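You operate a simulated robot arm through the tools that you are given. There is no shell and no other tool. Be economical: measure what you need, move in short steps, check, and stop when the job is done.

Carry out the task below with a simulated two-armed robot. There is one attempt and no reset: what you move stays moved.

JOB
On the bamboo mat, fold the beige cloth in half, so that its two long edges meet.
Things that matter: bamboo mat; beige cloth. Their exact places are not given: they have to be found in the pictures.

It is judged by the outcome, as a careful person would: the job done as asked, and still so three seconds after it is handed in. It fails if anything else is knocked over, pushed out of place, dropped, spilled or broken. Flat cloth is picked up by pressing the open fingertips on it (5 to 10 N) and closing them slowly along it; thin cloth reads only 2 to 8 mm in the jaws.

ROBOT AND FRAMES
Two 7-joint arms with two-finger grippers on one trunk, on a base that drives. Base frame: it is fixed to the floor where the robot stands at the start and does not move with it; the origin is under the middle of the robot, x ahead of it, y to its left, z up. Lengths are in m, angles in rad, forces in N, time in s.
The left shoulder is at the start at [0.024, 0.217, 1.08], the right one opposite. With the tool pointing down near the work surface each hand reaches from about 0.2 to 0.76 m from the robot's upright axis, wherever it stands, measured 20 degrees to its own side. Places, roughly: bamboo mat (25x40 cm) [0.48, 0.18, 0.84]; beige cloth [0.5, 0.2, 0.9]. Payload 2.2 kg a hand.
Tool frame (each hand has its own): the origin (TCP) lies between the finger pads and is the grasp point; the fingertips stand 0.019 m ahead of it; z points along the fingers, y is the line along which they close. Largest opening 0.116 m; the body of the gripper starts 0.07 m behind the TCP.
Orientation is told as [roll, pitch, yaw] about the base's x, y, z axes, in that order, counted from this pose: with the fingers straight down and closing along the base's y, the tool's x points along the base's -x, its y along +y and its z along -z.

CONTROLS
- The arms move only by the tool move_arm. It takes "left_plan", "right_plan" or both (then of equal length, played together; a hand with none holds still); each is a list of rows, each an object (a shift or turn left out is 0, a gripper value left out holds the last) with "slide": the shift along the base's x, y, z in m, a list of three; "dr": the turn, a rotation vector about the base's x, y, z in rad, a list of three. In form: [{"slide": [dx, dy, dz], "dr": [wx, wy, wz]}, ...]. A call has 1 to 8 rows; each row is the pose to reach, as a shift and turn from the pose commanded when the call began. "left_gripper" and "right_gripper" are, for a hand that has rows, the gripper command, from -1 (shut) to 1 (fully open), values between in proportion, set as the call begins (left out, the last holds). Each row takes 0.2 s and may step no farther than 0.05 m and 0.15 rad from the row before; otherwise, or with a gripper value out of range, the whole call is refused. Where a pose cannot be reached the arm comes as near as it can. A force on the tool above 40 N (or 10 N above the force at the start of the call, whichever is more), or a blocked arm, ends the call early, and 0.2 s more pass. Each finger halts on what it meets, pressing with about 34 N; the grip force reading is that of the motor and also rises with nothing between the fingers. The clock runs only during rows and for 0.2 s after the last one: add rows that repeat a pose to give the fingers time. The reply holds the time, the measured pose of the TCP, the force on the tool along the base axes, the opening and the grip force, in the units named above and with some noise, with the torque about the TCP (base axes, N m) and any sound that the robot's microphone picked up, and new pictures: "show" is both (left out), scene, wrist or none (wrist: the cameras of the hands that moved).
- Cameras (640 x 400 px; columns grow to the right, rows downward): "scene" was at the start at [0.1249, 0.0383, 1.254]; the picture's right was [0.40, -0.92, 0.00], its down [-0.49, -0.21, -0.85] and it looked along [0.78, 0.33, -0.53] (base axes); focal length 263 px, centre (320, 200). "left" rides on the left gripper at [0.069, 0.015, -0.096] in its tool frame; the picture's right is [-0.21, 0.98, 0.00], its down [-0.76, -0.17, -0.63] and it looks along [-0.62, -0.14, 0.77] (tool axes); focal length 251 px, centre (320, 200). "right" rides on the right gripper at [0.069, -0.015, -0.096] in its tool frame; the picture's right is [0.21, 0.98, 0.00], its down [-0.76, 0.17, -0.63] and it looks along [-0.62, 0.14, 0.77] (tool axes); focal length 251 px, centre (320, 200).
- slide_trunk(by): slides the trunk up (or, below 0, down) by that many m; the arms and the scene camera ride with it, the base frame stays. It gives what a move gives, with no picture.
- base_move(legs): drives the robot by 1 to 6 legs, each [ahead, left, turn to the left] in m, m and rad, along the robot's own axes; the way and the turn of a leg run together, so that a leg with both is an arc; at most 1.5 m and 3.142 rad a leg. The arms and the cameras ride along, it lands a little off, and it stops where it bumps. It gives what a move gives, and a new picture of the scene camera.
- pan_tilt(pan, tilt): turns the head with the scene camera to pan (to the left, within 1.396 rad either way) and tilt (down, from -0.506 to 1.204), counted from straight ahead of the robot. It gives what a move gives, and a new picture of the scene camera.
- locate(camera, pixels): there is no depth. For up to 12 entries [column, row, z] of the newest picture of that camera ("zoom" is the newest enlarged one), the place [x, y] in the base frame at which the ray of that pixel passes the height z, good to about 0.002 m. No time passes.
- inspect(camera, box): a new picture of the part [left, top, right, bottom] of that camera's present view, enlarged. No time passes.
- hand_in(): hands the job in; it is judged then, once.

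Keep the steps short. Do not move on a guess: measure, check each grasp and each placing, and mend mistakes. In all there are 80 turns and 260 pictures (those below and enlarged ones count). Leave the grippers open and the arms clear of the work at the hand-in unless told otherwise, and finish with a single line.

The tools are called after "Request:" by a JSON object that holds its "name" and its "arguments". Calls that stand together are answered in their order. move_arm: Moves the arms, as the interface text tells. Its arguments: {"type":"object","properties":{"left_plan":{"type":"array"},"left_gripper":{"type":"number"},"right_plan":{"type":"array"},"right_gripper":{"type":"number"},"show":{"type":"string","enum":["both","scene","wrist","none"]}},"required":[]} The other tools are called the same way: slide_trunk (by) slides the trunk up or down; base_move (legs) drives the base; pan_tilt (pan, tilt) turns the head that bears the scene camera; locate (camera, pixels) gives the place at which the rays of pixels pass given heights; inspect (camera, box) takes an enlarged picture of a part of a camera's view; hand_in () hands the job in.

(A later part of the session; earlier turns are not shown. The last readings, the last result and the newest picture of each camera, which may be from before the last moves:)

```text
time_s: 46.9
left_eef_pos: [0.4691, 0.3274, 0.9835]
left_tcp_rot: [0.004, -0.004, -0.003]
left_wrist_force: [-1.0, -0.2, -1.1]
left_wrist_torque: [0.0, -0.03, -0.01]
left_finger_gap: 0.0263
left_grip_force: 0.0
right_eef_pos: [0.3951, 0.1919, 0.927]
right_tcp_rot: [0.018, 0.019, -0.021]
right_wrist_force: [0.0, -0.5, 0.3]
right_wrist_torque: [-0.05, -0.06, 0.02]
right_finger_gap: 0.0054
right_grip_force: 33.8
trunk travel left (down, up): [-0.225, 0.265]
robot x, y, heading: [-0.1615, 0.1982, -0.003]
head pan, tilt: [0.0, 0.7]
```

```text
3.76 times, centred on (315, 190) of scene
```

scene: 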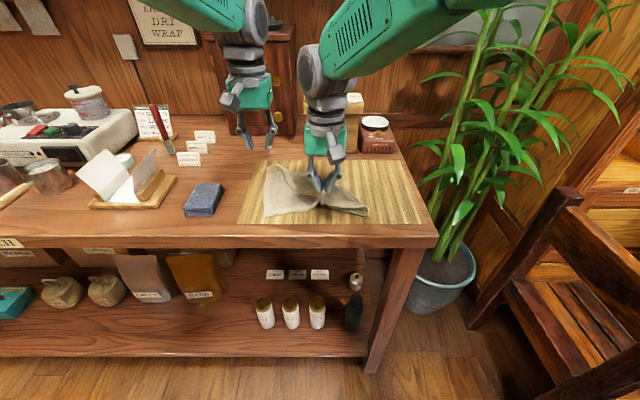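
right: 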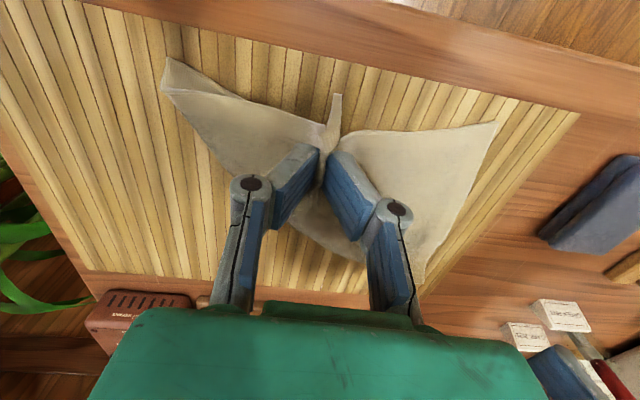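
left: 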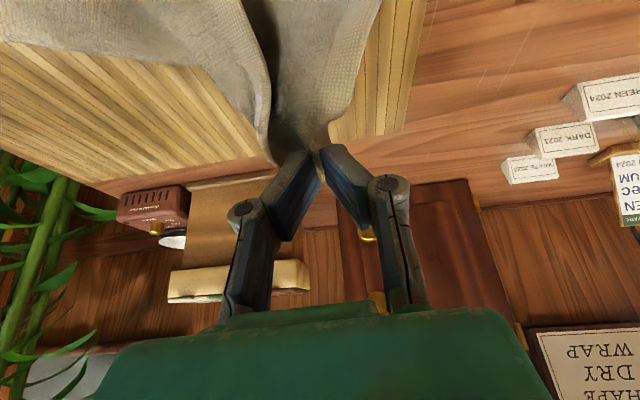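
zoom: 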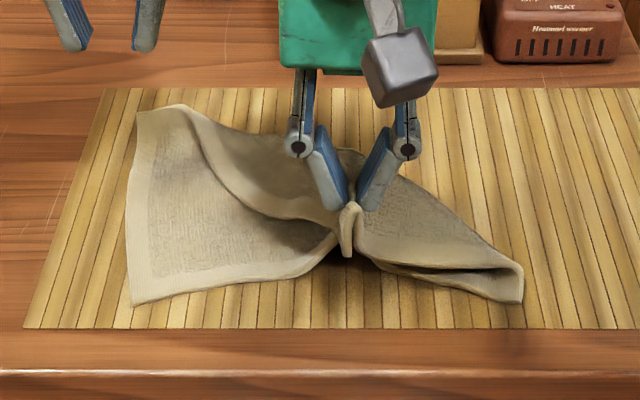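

The pinch seems to have taken the lower layer's near edge too. I put it back down and release, then drive 12 cm left so the right hand can reach nearer the loose corner's tip.

Request:
{"name": "move_arm", "arguments": {"right_plan": [{"slide": [-0.015, 0.01, -0.025]}, {"slide": [-0.02, 0.01, -0.05]}, {"slide": [-0.02, 0.01, -0.058]}, {"slide": [-0.02, 0.01, -0.058]}], "show": "none"}}

Request:
{"name": "move_arm", "arguments": {"right_plan": [{}, {}, {"slide": [0.0, 0, 0.02]}, {"slide": [0, 0, 0.06]}, {"slide": [0, -0.02, 0.1]}, {"slide": [0, -0.03, 0.12]}], "right_gripper": -0.4, "show": "none"}}

Request:
{"name": "base_move", "arguments": {"legs": [[0, 0.12, 0]]}}

Request:
{"name": "inspect", "arguments": {"camera": "scene", "box": [230, 130, 470, 250]}}

```text
time_s: 47.9
left_eef_pos: [0.4692, 0.3292, 0.9841]
left_tcp_rot: [0.006, 0.0, -0.004]
left_wrist_force: [-0.2, 0.9, 0.1]
left_wrist_torque: [0.01, -0.03, 0.0]
left_finger_gap: 0.0263
left_grip_force: 0.1
right_eef_pos: [0.3838, 0.2011, 0.8869]
right_tcp_rot: [0.039, -0.004, -0.037]
right_wrist_force: [-0.7, 0.1, 0.5]
right_wrist_torque: [-0.03, -0.02, -0.01]
right_finger_gap: 0.0051
right_grip_force: 33.5
trunk travel left (down, up): [-0.225, 0.265]
robot x, y, heading: [-0.1598, 0.1994, -0.0]
head pan, tilt: [0.0, 0.7]
```

```text
time_s: 49.3
left_eef_pos: [0.4673, 0.3277, 0.9842]
left_tcp_rot: [0.009, -0.004, -0.003]
left_wrist_force: [0.5, -0.9, -0.5]
left_wrist_torque: [0.01, -0.02, 0.01]
left_finger_gap: 0.026
left_grip_force: 0.1
right_eef_pos: [0.3739, 0.1795, 0.999]
right_tcp_rot: [0.016, -0.002, -0.005]
right_wrist_force: [0.0, 0.3, 1.6]
right_wrist_torque: [0.01, -0.04, -0.01]
right_finger_gap: 0.0348
right_grip_force: 0.0
trunk travel left (down, up): [-0.225, 0.265]
robot x, y, heading: [-0.1611, 0.2001, 0.002]
head pan, tilt: [0.0, 0.7]
```

```text
time_s: 50.5
left_eef_pos: [0.471, 0.4091, 0.9858]
left_tcp_rot: [0.035, 0.001, -0.007]
left_wrist_force: [-0.1, -1.4, -1.0]
left_wrist_torque: [0.16, 0.0, -0.01]
left_finger_gap: 0.0262
left_grip_force: 0.1
right_eef_pos: [0.3789, 0.2618, 0.999]
right_tcp_rot: [0.045, -0.003, -0.012]
right_wrist_force: [0.6, -2.0, 0.9]
right_wrist_torque: [0.19, 0.07, -0.02]
right_finger_gap: 0.0349
right_grip_force: 0.0
trunk travel left (down, up): [-0.225, 0.265]
robot x, y, heading: [-0.1585, 0.3132, 0.005]
head pan, tilt: [0.0, 0.7]
```

scene: 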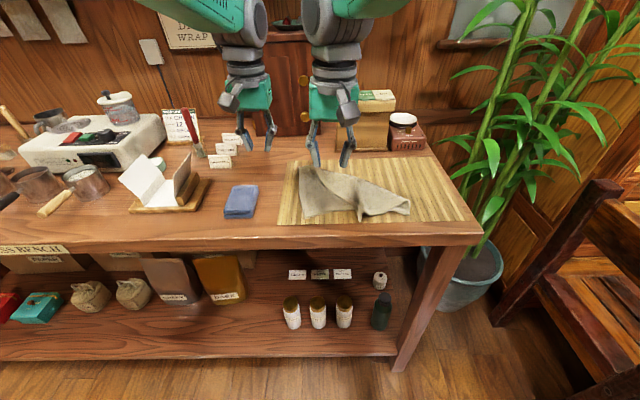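

```text
2.67 times, centred on (350, 190) of scene
```

zoom: 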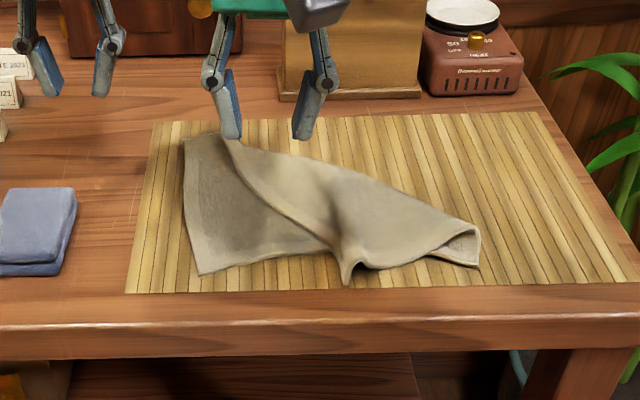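

I let the sway die out while moving the right hand over the curled corner.

Request:
{"name": "move_arm", "arguments": {"right_plan": [{"slide": [0, 0, -0.02]}, {"slide": [0, -0.0, -0.05]}, {"slide": [0, -0.0, -0.05]}, {"slide": [0, -0.0, -0.05]}, {"slide": [0, -0.0, -0.05]}, {"slide": [0, -0.0, -0.05]}, {"slide": [0, -0.0, -0.05]}, {"slide": [0, -0.0, -0.05]}], "show": "none"}}

Request:
{"name": "move_arm", "arguments": {"right_plan": [{}, {}, {}, {}, {}, {}, {}, {}], "show": "none"}}

Request:
{"name": "move_arm", "arguments": {"right_plan": [{}, {}, {}, {}, {}, {}, {}, {}], "show": "none"}}

Request:
{"name": "move_arm", "arguments": {"right_plan": [{}, {}, {}, {}, {}, {}, {}, {}], "show": "wrist"}}

Request:
{"name": "inspect", "arguments": {"camera": "scene", "box": [270, 150, 430, 240]}}

```text
time_s: 52.4
left_eef_pos: [0.4655, 0.4379, 0.9845]
left_tcp_rot: [0.006, -0.004, -0.006]
left_wrist_force: [0.6, 0.5, 0.0]
left_wrist_torque: [0.0, 0.02, 0.02]
left_finger_gap: 0.0263
left_grip_force: 0.0
right_eef_pos: [0.3797, 0.2806, 0.9623]
right_tcp_rot: [0.046, -0.009, -0.036]
right_wrist_force: [0.1, -0.1, -0.4]
right_wrist_torque: [0.04, 0.04, -0.03]
right_finger_gap: 0.0346
right_grip_force: 0.2
trunk travel left (down, up): [-0.225, 0.265]
robot x, y, heading: [-0.1567, 0.3121, -0.006]
head pan, tilt: [0.0, 0.7]
```

```text
time_s: 54.1
left_eef_pos: [0.4656, 0.4497, 0.9839]
left_tcp_rot: [-0.004, -0.002, -0.006]
left_wrist_force: [0.5, 0.8, -0.1]
left_wrist_torque: [-0.06, 0.0, -0.01]
left_finger_gap: 0.0264
left_grip_force: 0.0
right_eef_pos: [0.3803, 0.2942, 0.9601]
right_tcp_rot: [0.032, -0.011, -0.028]
right_wrist_force: [-0.2, -0.6, 0.1]
right_wrist_torque: [-0.05, 0.01, 0.0]
right_finger_gap: 0.0348
right_grip_force: 0.0
trunk travel left (down, up): [-0.225, 0.265]
robot x, y, heading: [-0.1573, 0.3108, -0.001]
head pan, tilt: [0.0, 0.7]
```

```text
time_s: 56.0
left_eef_pos: [0.4665, 0.4462, 0.9846]
left_tcp_rot: [-0.001, -0.004, -0.004]
left_wrist_force: [-0.3, -0.4, 0.0]
left_wrist_torque: [-0.02, -0.01, 0.01]
left_finger_gap: 0.026
left_grip_force: 0.0
right_eef_pos: [0.3788, 0.2935, 0.9584]
right_tcp_rot: [0.027, -0.01, -0.024]
right_wrist_force: [0.1, 0.4, 0.4]
right_wrist_torque: [-0.01, -0.01, -0.02]
right_finger_gap: 0.0346
right_grip_force: 0.1
trunk travel left (down, up): [-0.225, 0.265]
robot x, y, heading: [-0.1602, 0.3144, -0.0]
head pan, tilt: [0.0, 0.7]
```

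```text
time_s: 57.8
left_eef_pos: [0.4665, 0.4428, 0.9826]
left_tcp_rot: [0.004, -0.004, -0.008]
left_wrist_force: [-0.6, -0.2, -0.6]
left_wrist_torque: [0.02, 0.0, -0.01]
left_finger_gap: 0.026
left_grip_force: 0.1
right_eef_pos: [0.377, 0.2883, 0.9585]
right_tcp_rot: [0.029, -0.009, -0.024]
right_wrist_force: [-0.5, 0.3, 0.3]
right_wrist_torque: [-0.04, 0.01, -0.02]
right_finger_gap: 0.0349
right_grip_force: 0.0
trunk travel left (down, up): [-0.225, 0.265]
robot x, y, heading: [-0.1594, 0.3104, -0.001]
head pan, tilt: [0.0, 0.7]
```

right: 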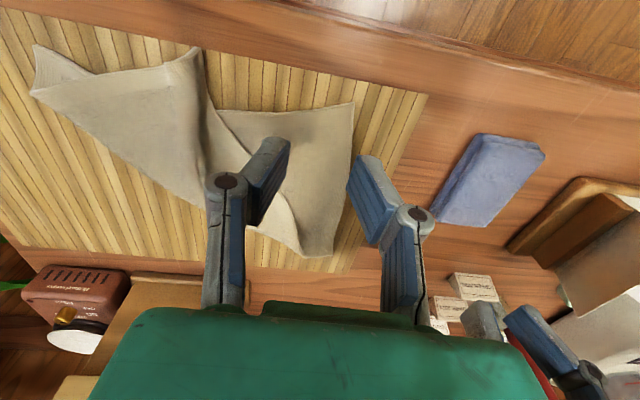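

```text
4.00 times, centred on (350, 195) of scene
```

zoom: 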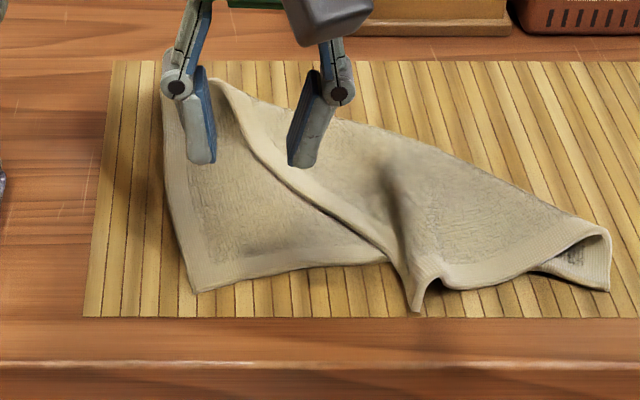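

Request:
{"name": "locate", "arguments": {"camera": "zoom", "pixels": [[415, 308, 0.851], [430, 280, 0.858], [405, 280, 0.855], [395, 170, 0.862], [608, 290, 0.85], [192, 292, 0.85], [470, 285, 0.851], [385, 262, 0.851]]}}

Request:
{"name": "move_arm", "arguments": {"right_plan": [{"slide": [0, -0.04, 0]}, {"slide": [-0.005, -0.08, 0]}, {"slide": [-0.01, -0.103, -0.02], "dr": [-0.02, 0, 0.02]}, {"slide": [-0.01, -0.103, -0.04], "dr": [-0.029, 0, 0.024]}, {"slide": [-0.01, -0.103, -0.04], "dr": [-0.029, 0, 0.024]}, {"slide": [-0.01, -0.103, -0.04], "dr": [-0.029, 0, 0.024]}], "show": "wrist"}}

Request:
{"name": "inspect", "arguments": {"camera": "right", "box": [200, 60, 460, 220]}}

```text
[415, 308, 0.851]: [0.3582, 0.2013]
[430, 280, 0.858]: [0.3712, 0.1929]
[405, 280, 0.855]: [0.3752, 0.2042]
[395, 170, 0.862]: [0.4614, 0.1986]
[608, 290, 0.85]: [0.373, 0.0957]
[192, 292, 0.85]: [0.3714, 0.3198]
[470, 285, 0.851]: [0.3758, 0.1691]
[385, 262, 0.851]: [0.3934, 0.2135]
```

```text
time_s: 59.1
left_eef_pos: [0.4665, 0.4393, 0.9844]
left_tcp_rot: [0.007, -0.003, -0.007]
left_wrist_force: [0.6, -0.8, -0.1]
left_wrist_torque: [0.01, 0.0, 0.02]
left_finger_gap: 0.0262
left_grip_force: 0.1
right_eef_pos: [0.3649, 0.1898, 0.9142]
right_tcp_rot: [-0.013, -0.007, 0.015]
right_wrist_force: [0.3, 0.1, -0.2]
right_wrist_torque: [0.03, -0.03, 0.0]
right_finger_gap: 0.0348
right_grip_force: 0.1
trunk travel left (down, up): [-0.225, 0.265]
robot x, y, heading: [-0.1596, 0.3155, -0.001]
head pan, tilt: [0.0, 0.7]
```

right: 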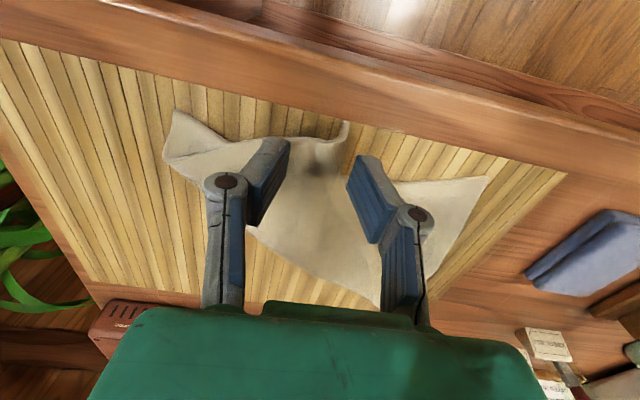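

```text
2.46 times, centred on (330, 140) of right
```

zoom: 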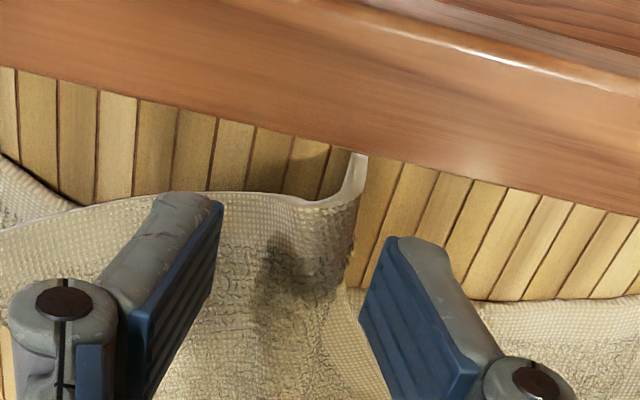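

The tip stands as a small wall at y≈0.20, x 0.36–0.38. I centre on it, come down and press lightly.

Request:
{"name": "move_arm", "arguments": {"right_plan": [{"slide": [0.001, 0.007, -0.01]}, {"slide": [0.001, 0.007, -0.025]}, {"slide": [0.001, 0.007, -0.036]}, {"slide": [0.001, 0.007, -0.04]}, {"slide": [0.001, 0.007, -0.042]}], "show": "none"}}

Request:
{"name": "inspect", "arguments": {"camera": "right", "box": [200, 60, 460, 220]}}

```text
time_s: 60.4
left_eef_pos: [0.4661, 0.4407, 0.9855]
left_tcp_rot: [0.006, -0.005, -0.01]
left_wrist_force: [0.3, -1.2, 0.9]
left_wrist_torque: [0.03, 0.03, 0.02]
left_finger_gap: 0.0261
left_grip_force: 0.0
right_eef_pos: [0.3649, 0.1957, 0.8725]
right_tcp_rot: [-0.014, -0.009, 0.014]
right_wrist_force: [2.0, 0.1, 3.4]
right_wrist_torque: [-0.12, -0.05, 0.07]
right_finger_gap: 0.0349
right_grip_force: 0.1
trunk travel left (down, up): [-0.225, 0.265]
robot x, y, heading: [-0.1597, 0.3123, -0.001]
head pan, tilt: [0.0, 0.7]
```

```text
2.46 times, centred on (330, 140) of right
```

zoom: 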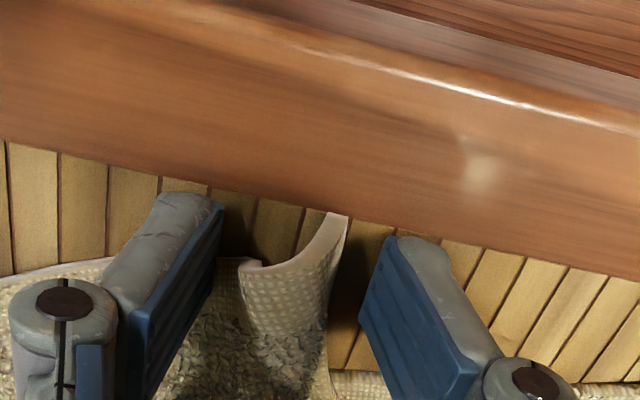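

The tip is squarely between the fingers, with only mat beneath. I close and lift.

Request:
{"name": "move_arm", "arguments": {"right_plan": [{}, {}, {}, {}], "right_gripper": -1, "show": "none"}}

Request:
{"name": "move_arm", "arguments": {"right_plan": [{"slide": [0, 0, 0.02]}, {"slide": [0.005, 0, 0.05]}, {"slide": [0.02, -0.01, 0.08]}], "show": "scene"}}

Request:
{"name": "inspect", "arguments": {"camera": "scene", "box": [270, 140, 430, 240]}}

```text
time_s: 61.4
left_eef_pos: [0.4665, 0.4398, 0.9837]
left_tcp_rot: [0.006, -0.005, -0.006]
left_wrist_force: [-0.2, -0.1, -0.1]
left_wrist_torque: [-0.02, 0.01, 0.01]
left_finger_gap: 0.0263
left_grip_force: 0.0
right_eef_pos: [0.3647, 0.197, 0.8723]
right_tcp_rot: [-0.014, -0.009, 0.014]
right_wrist_force: [-0.9, -0.6, 2.0]
right_wrist_torque: [-0.01, -0.01, 0.02]
right_finger_gap: 0.0053
right_grip_force: 34.0
trunk travel left (down, up): [-0.225, 0.265]
robot x, y, heading: [-0.1596, 0.3108, -0.0]
head pan, tilt: [0.0, 0.7]
```

```text
time_s: 62.1
left_eef_pos: [0.4661, 0.4384, 0.9854]
left_tcp_rot: [0.005, -0.005, -0.007]
left_wrist_force: [0.3, -0.5, 0.4]
left_wrist_torque: [0.04, 0.0, -0.02]
left_finger_gap: 0.0259
left_grip_force: 0.0
right_eef_pos: [0.3852, 0.1849, 0.9517]
right_tcp_rot: [-0.015, -0.007, 0.014]
right_wrist_force: [0.0, 0.0, 0.3]
right_wrist_torque: [0.0, -0.03, 0.02]
right_finger_gap: 0.0052
right_grip_force: 33.7
trunk travel left (down, up): [-0.225, 0.265]
robot x, y, heading: [-0.1596, 0.3104, -0.003]
head pan, tilt: [0.0, 0.7]
```

scene: 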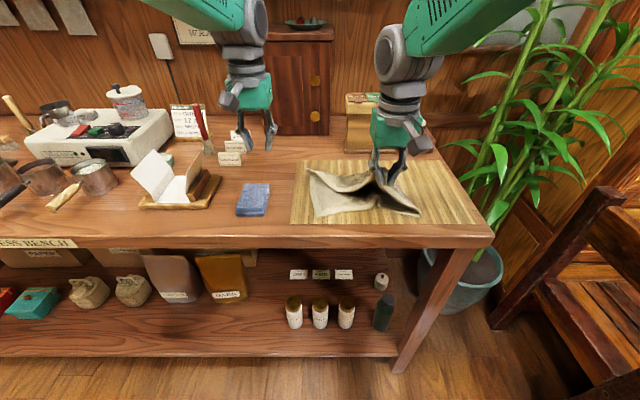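

```text
4.00 times, centred on (350, 190) of scene
```

zoom: 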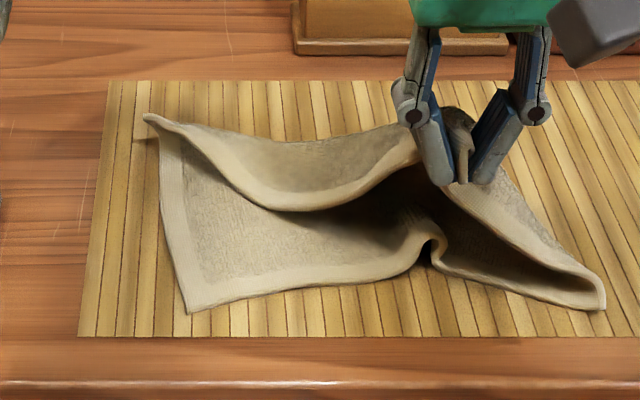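

Only the loose corner is held now. Measure the other three corners to know where this one should go.

Request:
{"name": "locate", "arguments": {"camera": "zoom", "pixels": [[147, 117, 0.86], [188, 313, 0.85], [603, 308, 0.85]]}}

Request:
{"name": "move_arm", "arguments": {"right_plan": [{"slide": [0.025, -0.02, 0.01]}, {"slide": [0.055, -0.045, 0.01]}, {"slide": [0.085, -0.07, 0.01]}, {"slide": [0.115, -0.095, 0.0]}, {"slide": [0.14, -0.11, -0.01]}], "show": "none"}}

Request:
{"name": "inspect", "arguments": {"camera": "scene", "box": [270, 120, 480, 240]}}

```text
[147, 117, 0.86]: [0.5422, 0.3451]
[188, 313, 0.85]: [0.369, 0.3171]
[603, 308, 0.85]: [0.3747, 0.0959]
```

```text
time_s: 63.4
left_eef_pos: [0.4686, 0.4384, 0.983]
left_tcp_rot: [0.008, -0.002, -0.007]
left_wrist_force: [0.0, 0.6, -0.8]
left_wrist_torque: [0.03, 0.01, 0.0]
left_finger_gap: 0.0261
left_grip_force: 0.1
right_eef_pos: [0.5262, 0.0733, 0.9416]
right_tcp_rot: [-0.013, -0.007, 0.014]
right_wrist_force: [0.4, -0.3, 0.4]
right_wrist_torque: [-0.01, 0.05, 0.0]
right_finger_gap: 0.0052
right_grip_force: 33.3
trunk travel left (down, up): [-0.225, 0.265]
robot x, y, heading: [-0.1611, 0.3121, 0.001]
head pan, tilt: [0.0, 0.7]
```

```text
3.05 times, centred on (375, 180) of scene
```

zoom: 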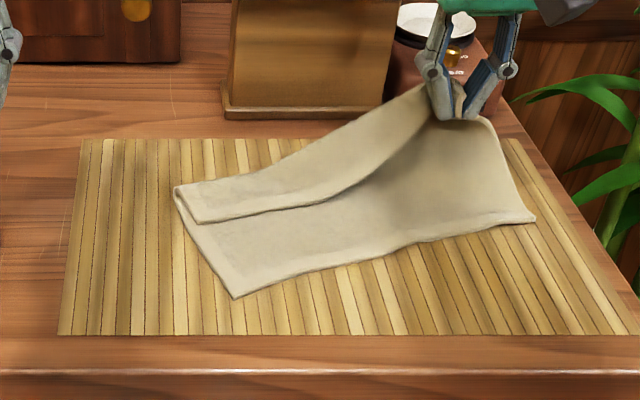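

Request:
{"name": "locate", "arguments": {"camera": "zoom", "pixels": [[235, 297, 0.85], [535, 220, 0.85], [200, 222, 0.853], [175, 187, 0.855]]}}

```text
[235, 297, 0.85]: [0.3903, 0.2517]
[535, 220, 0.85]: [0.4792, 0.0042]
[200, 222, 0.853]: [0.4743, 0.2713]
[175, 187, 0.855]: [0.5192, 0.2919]
```

The cloth was dragged: its far-left part is flipped over (zoom 200,222). I'll raise the held corner high and swing it to the far left side so the far edge pulls that flap back over, then check.

Request:
{"name": "move_arm", "arguments": {"right_plan": [{"slide": [0, 0.01, 0.04]}, {"slide": [0.0, 0.03, 0.08]}, {"slide": [0.0, 0.05, 0.12]}, {"slide": [0.015, 0.08, 0.14]}, {"slide": [0.03, 0.11, 0.15]}, {"slide": [0.04, 0.13, 0.16]}], "show": "none"}}

Request:
{"name": "inspect", "arguments": {"camera": "scene", "box": [220, 60, 500, 240]}}

```text
time_s: 64.8
left_eef_pos: [0.4657, 0.4404, 0.9843]
left_tcp_rot: [0.006, -0.004, -0.007]
left_wrist_force: [0.4, -0.3, -0.3]
left_wrist_torque: [0.01, 0.01, 0.02]
left_finger_gap: 0.0264
left_grip_force: 0.1
right_eef_pos: [0.5176, 0.1809, 1.0873]
right_tcp_rot: [-0.015, -0.007, 0.014]
right_wrist_force: [0.2, -0.5, 0.1]
right_wrist_torque: [0.0, -0.01, 0.02]
right_finger_gap: 0.0052
right_grip_force: 33.4
right hand out of reach, approached as far as the arm can: row 4, 5, 6
trunk travel left (down, up): [-0.225, 0.265]
robot x, y, heading: [-0.1591, 0.3146, -0.001]
head pan, tilt: [0.0, 0.7]
```

```text
2.22 times, centred on (360, 150) of scene
```

zoom: 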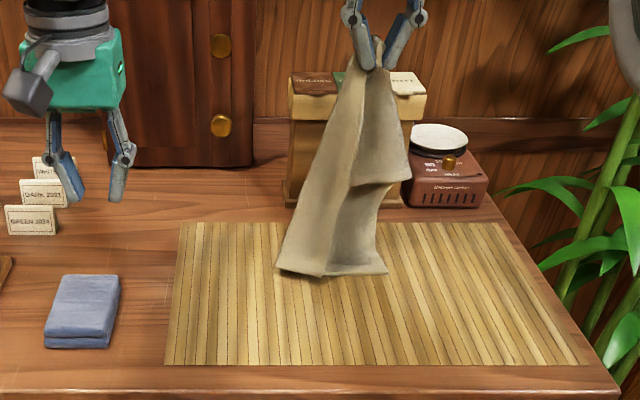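

The cloth hangs freely from its far-right corner. I look closer to identify the corners.

Request:
{"name": "inspect", "arguments": {"camera": "scene", "box": [320, 80, 424, 190]}}

Request:
{"name": "inspect", "arguments": {"camera": "left", "box": [0, 0, 640, 400]}}

Request:
{"name": "inspect", "arguments": {"camera": "right", "box": [0, 0, 640, 400]}}

```text
3.64 times, centred on (372, 135) of scene
```

zoom: 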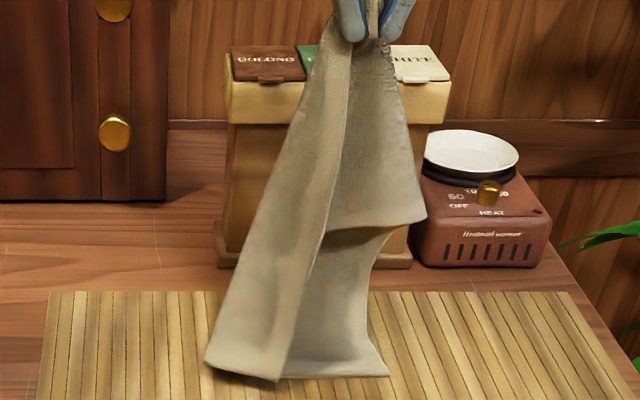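

```text
1.00 times, centred on (320, 200) of left (not enlarged: the box is as wide or as high as the picture)
```

zoom: 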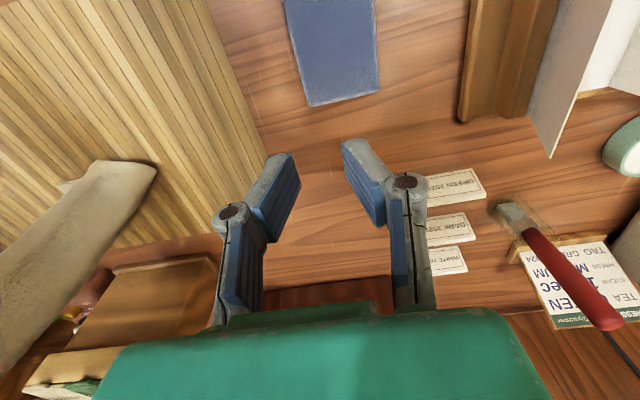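

```text
1.00 times, centred on (320, 200) of right (not enlarged: the box is as wide or as high as the picture)
```

zoom: 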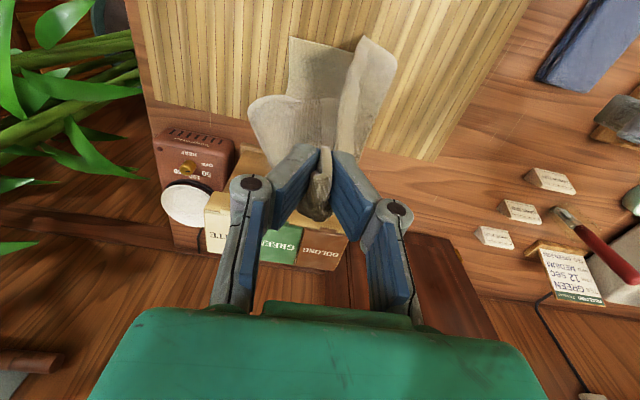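

I identify: far-left corner hangs in front at zoom (280,380), the near-left one behind at (388,375). Locating their places on the mat.

Request:
{"name": "inspect", "arguments": {"camera": "scene", "box": [320, 80, 424, 190]}}

Request:
{"name": "locate", "arguments": {"camera": "zoom", "pixels": [[280, 380, 0.855], [388, 375, 0.855], [205, 365, 0.86], [425, 215, 0.94]]}}

```text
3.64 times, centred on (372, 135) of scene
```

zoom: 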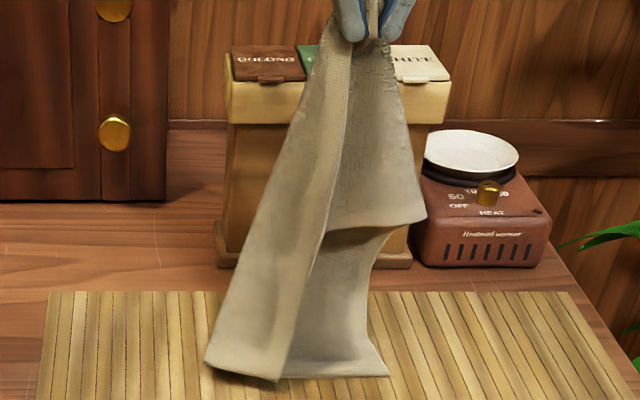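

```text
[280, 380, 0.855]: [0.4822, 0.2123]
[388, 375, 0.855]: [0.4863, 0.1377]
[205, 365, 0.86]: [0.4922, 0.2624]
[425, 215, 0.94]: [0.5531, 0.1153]
```

I'll raise the trunk a little so the cloth hangs free, turn the right hand about the vertical by −90° so the cloth's long edge will lie along the mat, and look.

Request:
{"name": "slide_trunk", "arguments": {"by": 0.06}}

Request:
{"name": "move_arm", "arguments": {"right_plan": [{"dr": [0, 0, -0.14]}, {"dr": [0, 0, -0.28]}, {"dr": [0, 0, -0.42]}, {"dr": [0, 0, -0.56]}, {"dr": [0, 0, -0.7]}, {"dr": [0, 0, -0.8]}], "show": "none"}}

Request:
{"name": "move_arm", "arguments": {"right_plan": [{"dr": [0, 0, -0.14]}, {"dr": [0, 0, -0.28]}, {"dr": [0, 0, -0.42]}, {"dr": [0, 0, -0.56]}, {"dr": [0, 0, -0.7]}, {"dr": [0, 0, -0.75]}], "show": "none"}}

Request:
{"name": "inspect", "arguments": {"camera": "scene", "box": [260, 80, 480, 230]}}

```text
time_s: 65.8
left_eef_pos: [0.4677, 0.4386, 1.0427]
left_tcp_rot: [0.006, -0.003, -0.008]
left_wrist_force: [-0.7, 0.1, 0.4]
left_wrist_torque: [0.01, -0.03, 0.03]
left_finger_gap: 0.0262
left_grip_force: 0.1
right_eef_pos: [0.5186, 0.1795, 1.1478]
right_tcp_rot: [-0.013, -0.008, 0.014]
right_wrist_force: [-0.3, 0.4, -0.9]
right_wrist_torque: [-0.02, 0.02, 0.0]
right_finger_gap: 0.0049
right_grip_force: 33.5
trunk travel left (down, up): [-0.285, 0.205]
robot x, y, heading: [-0.1626, 0.3146, -0.005]
head pan, tilt: [0.0, 0.7]
```

```text
time_s: 67.2
left_eef_pos: [0.4684, 0.4394, 1.0436]
left_tcp_rot: [0.005, -0.002, -0.007]
left_wrist_force: [-0.5, -0.6, -0.2]
left_wrist_torque: [0.0, 0.01, -0.02]
left_finger_gap: 0.0262
left_grip_force: 0.1
right_eef_pos: [0.5158, 0.1798, 1.1458]
right_tcp_rot: [-0.016, -0.007, -0.788]
right_wrist_force: [0.2, 0.6, -0.4]
right_wrist_torque: [0.03, 0.03, 0.08]
right_finger_gap: 0.005
right_grip_force: 33.6
right hand out of reach, approached as far as the arm can: row 5, 6
trunk travel left (down, up): [-0.285, 0.205]
robot x, y, heading: [-0.1575, 0.3153, -0.005]
head pan, tilt: [0.0, 0.7]
```

```text
time_s: 68.5
left_eef_pos: [0.4656, 0.4399, 1.0445]
left_tcp_rot: [0.006, -0.005, -0.009]
left_wrist_force: [-0.2, 0.4, 0.3]
left_wrist_torque: [0.0, 0.01, -0.01]
left_finger_gap: 0.026
left_grip_force: 0.0
right_eef_pos: [0.5132, 0.1784, 1.1465]
right_tcp_rot: [-0.016, -0.01, -1.539]
right_wrist_force: [0.4, 0.0, 0.3]
right_wrist_torque: [0.01, 0.01, 0.08]
right_finger_gap: 0.0053
right_grip_force: 33.5
trunk travel left (down, up): [-0.285, 0.205]
robot x, y, heading: [-0.162, 0.3157, 0.001]
head pan, tilt: [0.0, 0.7]
```

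```text
2.67 times, centred on (370, 155) of scene
```

zoom: 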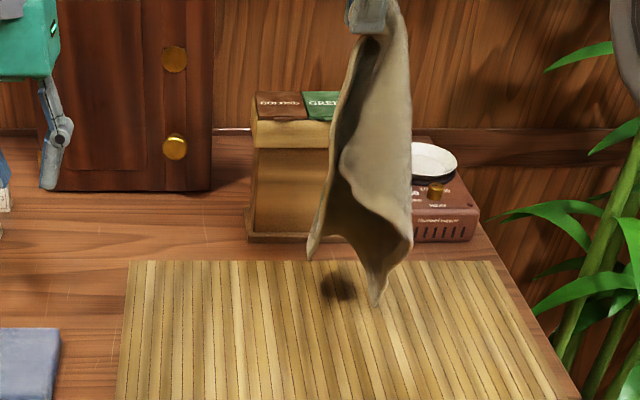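

Now N (the diagonally opposite corner) hangs lowest at zoom (377,305), the far-left one at (312,260), the near-right one faces me at (343,165). I'll bring the hanging cloth over the near-left of the mat, set that corner down, then lay it along the diagonal toward the far right.

Request:
{"name": "move_arm", "arguments": {"right_plan": [{"slide": [-0.03, 0.02, 0.01]}, {"slide": [-0.06, 0.045, 0.015]}, {"slide": [-0.09, 0.07, 0.015]}, {"slide": [-0.11, 0.095, 0.015]}, {"slide": [-0.12, 0.115, 0.01]}, {"slide": [-0.12, 0.125, 0.0]}, {"slide": [-0.12, 0.125, 0.0]}], "show": "none"}}

Request:
{"name": "inspect", "arguments": {"camera": "scene", "box": [220, 80, 480, 260]}}

```text
time_s: 70.2
left_eef_pos: [0.4672, 0.4394, 1.0432]
left_tcp_rot: [0.004, -0.004, -0.007]
left_wrist_force: [0.6, 0.1, 0.3]
left_wrist_torque: [0.02, 0.05, -0.03]
left_finger_gap: 0.026
left_grip_force: 0.1
right_eef_pos: [0.459, 0.3021, 1.168]
right_tcp_rot: [-0.02, -0.022, -1.558]
right_wrist_force: [-1.3, 2.2, 0.8]
right_wrist_torque: [-0.2, -0.09, 0.05]
right_finger_gap: 0.005
right_grip_force: 33.1
right hand out of reach, approached as far as the arm can: row 1, 2, 3, 4, 5, 6, 7
trunk travel left (down, up): [-0.285, 0.205]
robot x, y, heading: [-0.1592, 0.3109, -0.004]
head pan, tilt: [0.0, 0.7]
```

```text
2.22 times, centred on (350, 170) of scene
```

zoom: 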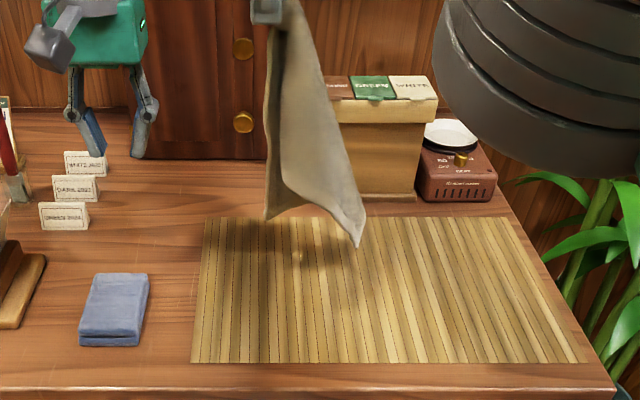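

Good, but it needs to be nearer to me: I back the base 7 cm, and lower the trunk so the bottom corner touches the mat at its near-left.

Request:
{"name": "base_move", "arguments": {"legs": [[-0.07, 0.0, 0]]}}

Request:
{"name": "slide_trunk", "arguments": {"by": -0.04}}

Request:
{"name": "inspect", "arguments": {"camera": "scene", "box": [220, 60, 480, 240]}}

```text
time_s: 71.2
left_eef_pos: [0.3973, 0.4409, 1.044]
left_tcp_rot: [0.003, -0.003, -0.008]
left_wrist_force: [-0.7, 0.5, 0.0]
left_wrist_torque: [0.01, -0.03, 0.0]
left_finger_gap: 0.0261
left_grip_force: 0.0
right_eef_pos: [0.3889, 0.3048, 1.1722]
right_tcp_rot: [-0.02, -0.003, -1.554]
right_wrist_force: [0.1, 0.1, 0.9]
right_wrist_torque: [0.03, -0.01, 0.0]
right_finger_gap: 0.005
right_grip_force: 33.6
trunk travel left (down, up): [-0.285, 0.205]
robot x, y, heading: [-0.229, 0.3139, 0.001]
head pan, tilt: [0.0, 0.7]
```

scene: 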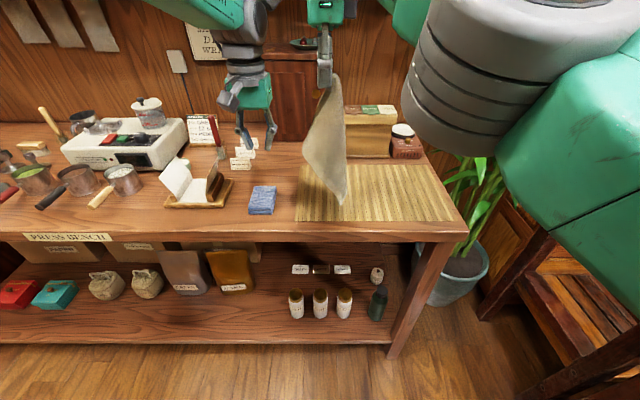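

```text
time_s: 72.0
left_eef_pos: [0.3929, 0.4405, 1.0089]
left_tcp_rot: [0.004, -0.01, -0.007]
left_wrist_force: [-0.5, 1.2, 0.6]
left_wrist_torque: [0.03, 0.0, -0.04]
left_finger_gap: 0.0262
left_grip_force: 0.0
right_eef_pos: [0.3875, 0.3008, 1.1365]
right_tcp_rot: [-0.017, -0.004, -1.553]
right_wrist_force: [-1.0, -0.2, -0.6]
right_wrist_torque: [-0.03, -0.05, 0.07]
right_finger_gap: 0.0048
right_grip_force: 33.3
trunk travel left (down, up): [-0.245, 0.245]
robot x, y, heading: [-0.2266, 0.3131, -0.004]
head pan, tilt: [0.0, 0.7]
```

```text
2.22 times, centred on (350, 150) of scene
```

zoom: 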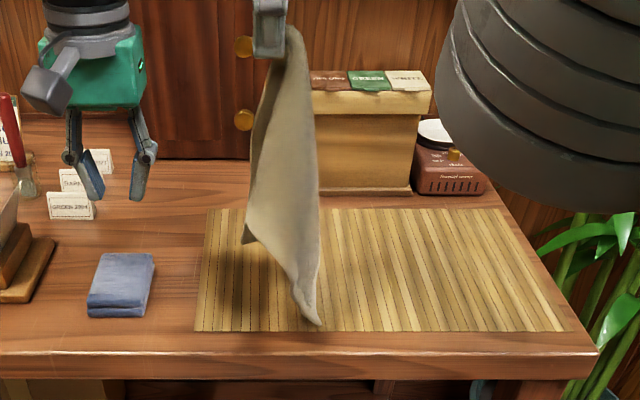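

The bottom corner rests on the mat near its front-left. Now lay: hand goes right, ahead and down; the base follows forward 7 cm.

Request:
{"name": "move_arm", "arguments": {"right_plan": [{"slide": [0.01, -0.03, 0]}, {"slide": [0.025, -0.06, -0.005]}, {"slide": [0.04, -0.09, -0.015]}, {"slide": [0.055, -0.12, -0.03]}], "show": "none"}}

Request:
{"name": "base_move", "arguments": {"legs": [[0.06, -0.02, 0]]}}

Request:
{"name": "inspect", "arguments": {"camera": "scene", "box": [220, 60, 480, 240]}}

```text
time_s: 73.0
left_eef_pos: [0.3929, 0.4378, 1.0078]
left_tcp_rot: [0.006, -0.007, -0.005]
left_wrist_force: [0.1, 0.7, -0.6]
left_wrist_torque: [0.01, -0.02, 0.01]
left_finger_gap: 0.0263
left_grip_force: 0.1
right_eef_pos: [0.4425, 0.1827, 1.1051]
right_tcp_rot: [-0.018, -0.002, -1.554]
right_wrist_force: [0.0, 0.5, -0.1]
right_wrist_torque: [0.05, -0.01, 0.05]
right_finger_gap: 0.005
right_grip_force: 33.6
right hand out of reach, approached as far as the arm can: row 1
trunk travel left (down, up): [-0.245, 0.245]
robot x, y, heading: [-0.2289, 0.3098, 0.005]
head pan, tilt: [0.0, 0.7]
```

```text
time_s: 74.0
left_eef_pos: [0.4529, 0.4318, 1.0073]
left_tcp_rot: [-0.004, -0.007, -0.006]
left_wrist_force: [1.5, 0.7, -0.4]
left_wrist_torque: [-0.05, 0.02, 0.0]
left_finger_gap: 0.0261
left_grip_force: 0.0
right_eef_pos: [0.4988, 0.1757, 1.1057]
right_tcp_rot: [-0.015, -0.013, -1.55]
right_wrist_force: [0.4, 0.3, -0.1]
right_wrist_torque: [-0.06, -0.04, 0.05]
right_finger_gap: 0.005
right_grip_force: 34.1
trunk travel left (down, up): [-0.245, 0.245]
robot x, y, heading: [-0.1676, 0.2897, 0.003]
head pan, tilt: [0.0, 0.7]
```

scene: 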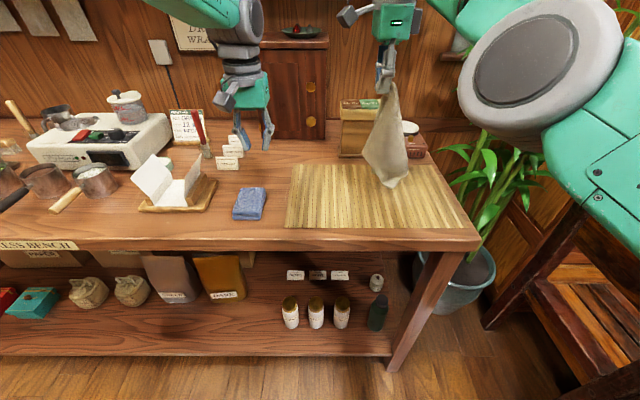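

```text
2.22 times, centred on (350, 150) of scene
```

zoom: 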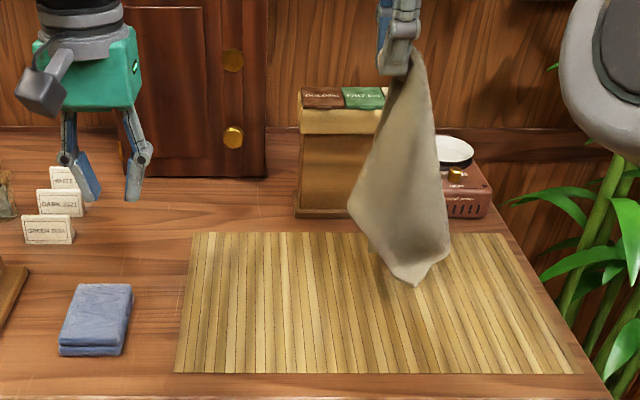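

The cloth was too taut and its corner lifted off. I redo this with slack: base back, hand to the left again (left hand moved aside), trunk lowered so a good part lies on the mat before moving.

Request:
{"name": "base_move", "arguments": {"legs": [[-0.06, 0.02, 0]]}}

Request:
{"name": "move_arm", "arguments": {"left_plan": [{"slide": [0, 0.03, 0.02]}, {"slide": [0, 0.06, 0.04]}, {"slide": [0, 0.09, 0.05]}, {"slide": [0, 0.1, 0.05]}, {"slide": [0, 0.1, 0.05]}], "right_plan": [{"slide": [-0.01, 0.02, 0]}, {"slide": [-0.02, 0.05, 0]}, {"slide": [-0.035, 0.08, 0]}, {"slide": [-0.05, 0.11, 0]}, {"slide": [-0.05, 0.11, 0]}], "show": "none"}}

Request:
{"name": "slide_trunk", "arguments": {"by": -0.1}}

Request:
{"name": "inspect", "arguments": {"camera": "scene", "box": [220, 60, 480, 260]}}

```text
time_s: 75.0
left_eef_pos: [0.3889, 0.4471, 1.0105]
left_tcp_rot: [0.0, -0.012, -0.005]
left_wrist_force: [-0.7, 0.9, -0.2]
left_wrist_torque: [0.03, 0.0, -0.01]
left_finger_gap: 0.0262
left_grip_force: 0.0
right_eef_pos: [0.4394, 0.1901, 1.111]
right_tcp_rot: [-0.01, -0.008, -1.552]
right_wrist_force: [-0.7, 0.4, -0.5]
right_wrist_torque: [0.04, 0.0, 0.02]
right_finger_gap: 0.0053
right_grip_force: 33.4
trunk travel left (down, up): [-0.245, 0.245]
robot x, y, heading: [-0.2278, 0.3129, -0.002]
head pan, tilt: [0.0, 0.7]
```

scene: 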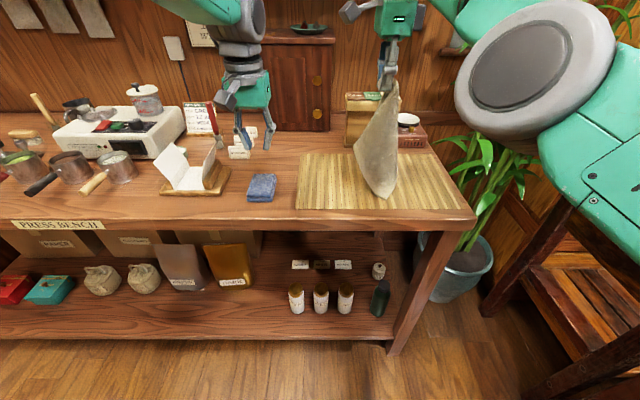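

```text
time_s: 76.2
left_eef_pos: [0.3844, 0.5389, 1.0645]
left_tcp_rot: [0.008, -0.014, -0.005]
left_wrist_force: [0.4, 0.1, 0.3]
left_wrist_torque: [0.02, 0.02, -0.01]
left_finger_gap: 0.0263
left_grip_force: 0.1
right_eef_pos: [0.3955, 0.3016, 1.1174]
right_tcp_rot: [-0.009, 0.0, -1.553]
right_wrist_force: [0.0, -0.3, -0.1]
right_wrist_torque: [0.04, 0.01, 0.05]
right_finger_gap: 0.0049
right_grip_force: 33.5
right hand out of reach, approached as far as the arm can: row 1, 2, 3, 4, 5
trunk travel left (down, up): [-0.245, 0.245]
robot x, y, heading: [-0.2285, 0.3133, -0.001]
head pan, tilt: [0.0, 0.7]
```

```text
time_s: 77.5
left_eef_pos: [0.3851, 0.5443, 0.9636]
left_tcp_rot: [0.004, -0.018, -0.005]
left_wrist_force: [-0.4, -0.9, -0.7]
left_wrist_torque: [-0.03, 0.03, 0.0]
left_finger_gap: 0.0262
left_grip_force: 0.0
right_eef_pos: [0.3946, 0.3098, 1.0191]
right_tcp_rot: [-0.007, -0.006, -1.551]
right_wrist_force: [0.5, 0.2, 0.0]
right_wrist_torque: [0.0, -0.04, 0.02]
right_finger_gap: 0.0051
right_grip_force: 33.5
trunk travel left (down, up): [-0.145, 0.345]
robot x, y, heading: [-0.2268, 0.314, -0.001]
head pan, tilt: [0.0, 0.7]
```

```text
2.00 times, centred on (350, 160) of scene
```

zoom: 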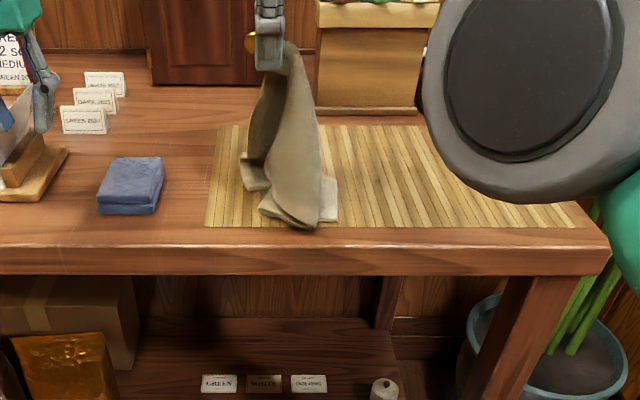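

Now a good part lies on the mat. I lay it out slowly toward the far right with slack.

Request:
{"name": "move_arm", "arguments": {"right_plan": [{"slide": [0.014, -0.02, 0]}, {"slide": [0.03, -0.042, 0]}, {"slide": [0.045, -0.063, -0.005]}, {"slide": [0.06, -0.085, -0.012]}, {"slide": [0.075, -0.105, -0.022]}, {"slide": [0.09, -0.126, -0.035]}, {"slide": [0.104, -0.146, -0.05]}, {"slide": [0.116, -0.162, -0.065]}], "show": "none"}}

Request:
{"name": "inspect", "arguments": {"camera": "scene", "box": [220, 60, 480, 260]}}

```text
time_s: 79.3
left_eef_pos: [0.3858, 0.5433, 0.9631]
left_tcp_rot: [0.006, -0.017, -0.005]
left_wrist_force: [-0.4, -0.4, -0.5]
left_wrist_torque: [0.03, -0.02, 0.03]
left_finger_gap: 0.0259
left_grip_force: 0.0
right_eef_pos: [0.4721, 0.1296, 0.9443]
right_tcp_rot: [-0.008, -0.006, -1.552]
right_wrist_force: [-0.1, -0.2, -0.1]
right_wrist_torque: [-0.02, 0.01, 0.0]
right_finger_gap: 0.005
right_grip_force: 33.8
right hand out of reach, approached as far as the arm can: row 1, 2, 3, 4, 5, 6, 7, 8
trunk travel left (down, up): [-0.145, 0.345]
robot x, y, heading: [-0.2274, 0.3136, -0.001]
head pan, tilt: [0.0, 0.7]
```

```text
2.00 times, centred on (350, 160) of scene
```

zoom: 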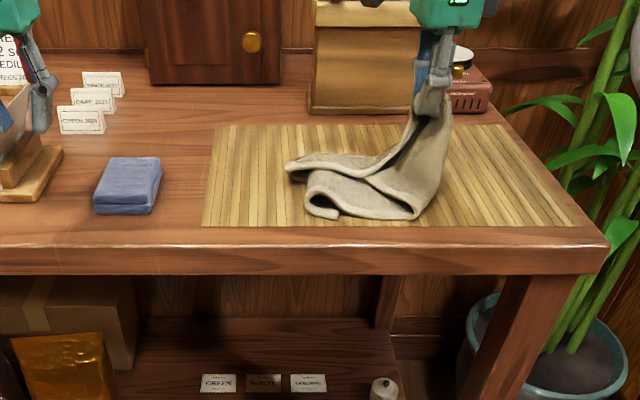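

The far-left tip now sticks out freely at zoom (288,165). The left hand can take it while the right keeps the other corner. Measure and look closer.

Request:
{"name": "locate", "arguments": {"camera": "zoom", "pixels": [[288, 166, 0.86], [310, 160, 0.865], [320, 178, 0.86]]}}

Request:
{"name": "inspect", "arguments": {"camera": "scene", "box": [325, 95, 465, 182]}}

Request:
{"name": "move_arm", "arguments": {"left_plan": [{"slide": [0.03, -0.03, 0.0]}, {"slide": [0.06, -0.06, 0.0]}, {"slide": [0.09, -0.095, 0.0]}, {"slide": [0.105, -0.13, 0.0]}, {"slide": [0.105, -0.17, 0.0]}, {"slide": [0.105, -0.21, 0.0]}, {"slide": [0.105, -0.24, 0.0]}, {"slide": [0.105, -0.24, 0.0]}], "left_gripper": 0, "show": "wrist"}}

```text
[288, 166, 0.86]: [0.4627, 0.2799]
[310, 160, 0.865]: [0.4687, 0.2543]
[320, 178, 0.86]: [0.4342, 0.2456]
```

```text
4.57 times, centred on (395, 138) of scene
```

zoom: 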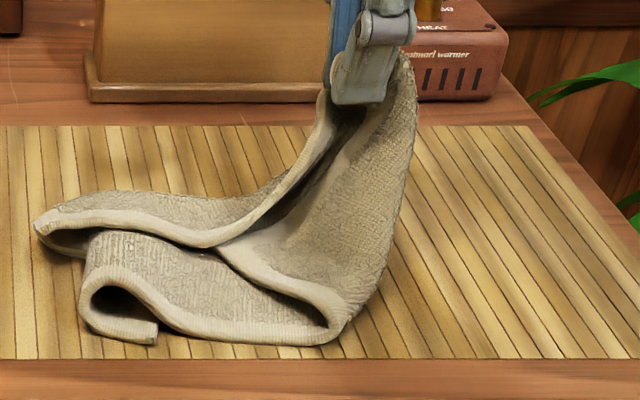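

```text
time_s: 81.1
left_eef_pos: [0.439, 0.3548, 0.9515]
left_tcp_rot: [0.004, -0.016, -0.005]
left_wrist_force: [-0.2, -0.2, 1.1]
left_wrist_torque: [0.0, 0.0, -0.02]
left_finger_gap: 0.0582
left_grip_force: 0.0
left hand out of reach, approached as far as the arm can: row 3, 4, 5, 6, 7, 8
right_eef_pos: [0.4715, 0.1319, 0.9446]
right_tcp_rot: [-0.009, -0.006, -1.552]
right_wrist_force: [-0.7, -0.6, 0.6]
right_wrist_torque: [-0.05, 0.01, 0.06]
right_finger_gap: 0.0049
right_grip_force: 34.0
trunk travel left (down, up): [-0.145, 0.345]
robot x, y, heading: [-0.2308, 0.3179, 0.003]
head pan, tilt: [0.0, 0.7]
```

left: 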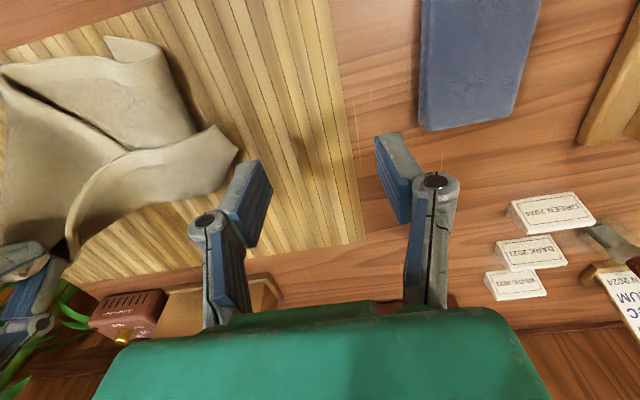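

The left hand needs the base further right. I drive the base 5 cm ahead and 7 cm right (this carries the right-held corner further along the laying direction), then let it settle.

Request:
{"name": "base_move", "arguments": {"legs": [[0.05, -0.07, 0]]}}

Request:
{"name": "move_arm", "arguments": {"left_plan": [{}, {}, {}, {}, {}, {}, {}, {}], "left_gripper": -0.4, "show": "none"}}

Request:
{"name": "move_arm", "arguments": {"left_plan": [{}, {}, {}, {}, {}, {}, {}, {}], "show": "none"}}

Request:
{"name": "move_arm", "arguments": {"left_plan": [{}, {}, {}, {}, {}, {}, {}, {}], "show": "wrist"}}

Request:
{"name": "inspect", "arguments": {"camera": "scene", "box": [260, 90, 440, 200]}}

```text
time_s: 82.2
left_eef_pos: [0.4913, 0.3184, 0.9492]
left_tcp_rot: [-0.022, -0.016, 0.003]
left_wrist_force: [-0.4, 2.3, 0.3]
left_wrist_torque: [-0.18, -0.08, 0.01]
left_finger_gap: 0.0583
left_grip_force: 0.0
right_eef_pos: [0.5231, 0.0962, 0.9483]
right_tcp_rot: [-0.008, -0.033, -1.545]
right_wrist_force: [1.4, 1.8, -1.0]
right_wrist_torque: [-0.12, 0.08, 0.03]
right_finger_gap: 0.0051
right_grip_force: 33.9
trunk travel left (down, up): [-0.145, 0.345]
robot x, y, heading: [-0.1766, 0.251, 0.003]
head pan, tilt: [0.0, 0.7]
```

scene: 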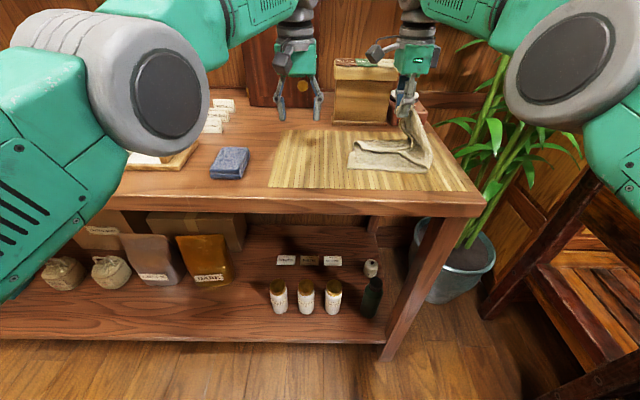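

```text
time_s: 84.0
left_eef_pos: [0.4858, 0.2901, 0.9553]
left_tcp_rot: [0.005, -0.017, 0.002]
left_wrist_force: [-0.4, 0.6, 0.3]
left_wrist_torque: [0.03, -0.01, 0.0]
left_finger_gap: 0.0349
left_grip_force: 0.1
right_eef_pos: [0.5228, 0.0686, 0.9477]
right_tcp_rot: [-0.006, -0.001, -1.547]
right_wrist_force: [0.0, -1.1, -0.3]
right_wrist_torque: [0.04, 0.01, 0.02]
right_finger_gap: 0.0049
right_grip_force: 33.4
trunk travel left (down, up): [-0.145, 0.345]
robot x, y, heading: [-0.1753, 0.2477, 0.003]
head pan, tilt: [0.0, 0.7]
```

```text
time_s: 85.8
left_eef_pos: [0.4897, 0.2834, 0.9547]
left_tcp_rot: [0.014, -0.019, 0.0]
left_wrist_force: [0.5, -1.0, 0.0]
left_wrist_torque: [0.07, 0.0, 0.01]
left_finger_gap: 0.0348
left_grip_force: 0.1
right_eef_pos: [0.5211, 0.061, 0.9472]
right_tcp_rot: [-0.004, 0.002, -1.549]
right_wrist_force: [0.5, -1.0, -0.5]
right_wrist_torque: [0.1, 0.03, 0.03]
right_finger_gap: 0.0051
right_grip_force: 33.6
trunk travel left (down, up): [-0.145, 0.345]
robot x, y, heading: [-0.1765, 0.2451, 0.003]
head pan, tilt: [0.0, 0.7]
```

```text
time_s: 87.6
left_eef_pos: [0.49, 0.294, 0.9552]
left_tcp_rot: [0.005, -0.019, 0.001]
left_wrist_force: [0.5, 0.1, 0.3]
left_wrist_torque: [0.03, 0.0, 0.0]
left_finger_gap: 0.0348
left_grip_force: 0.1
right_eef_pos: [0.5212, 0.0717, 0.9484]
right_tcp_rot: [-0.003, -0.005, -1.547]
right_wrist_force: [-0.4, 0.5, -0.2]
right_wrist_torque: [-0.02, -0.01, 0.01]
right_finger_gap: 0.0047
right_grip_force: 33.4
trunk travel left (down, up): [-0.145, 0.345]
robot x, y, heading: [-0.1777, 0.2503, -0.002]
head pan, tilt: [0.0, 0.7]
```

left: 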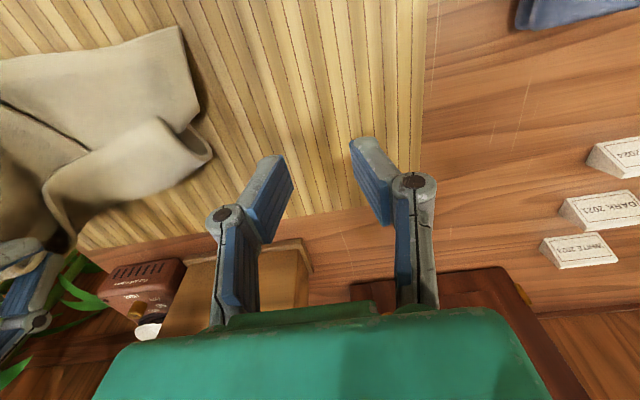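

```text
3.56 times, centred on (350, 145) of scene
```

zoom: 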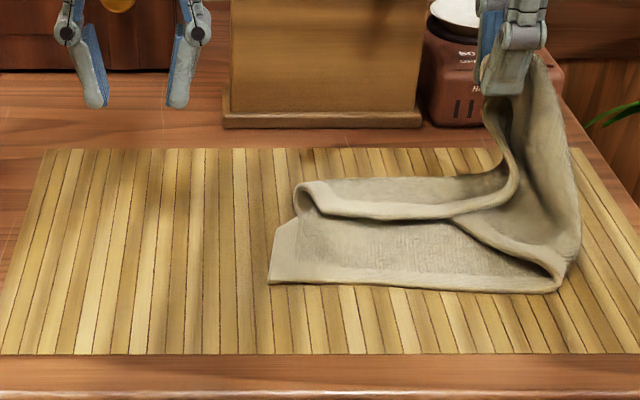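

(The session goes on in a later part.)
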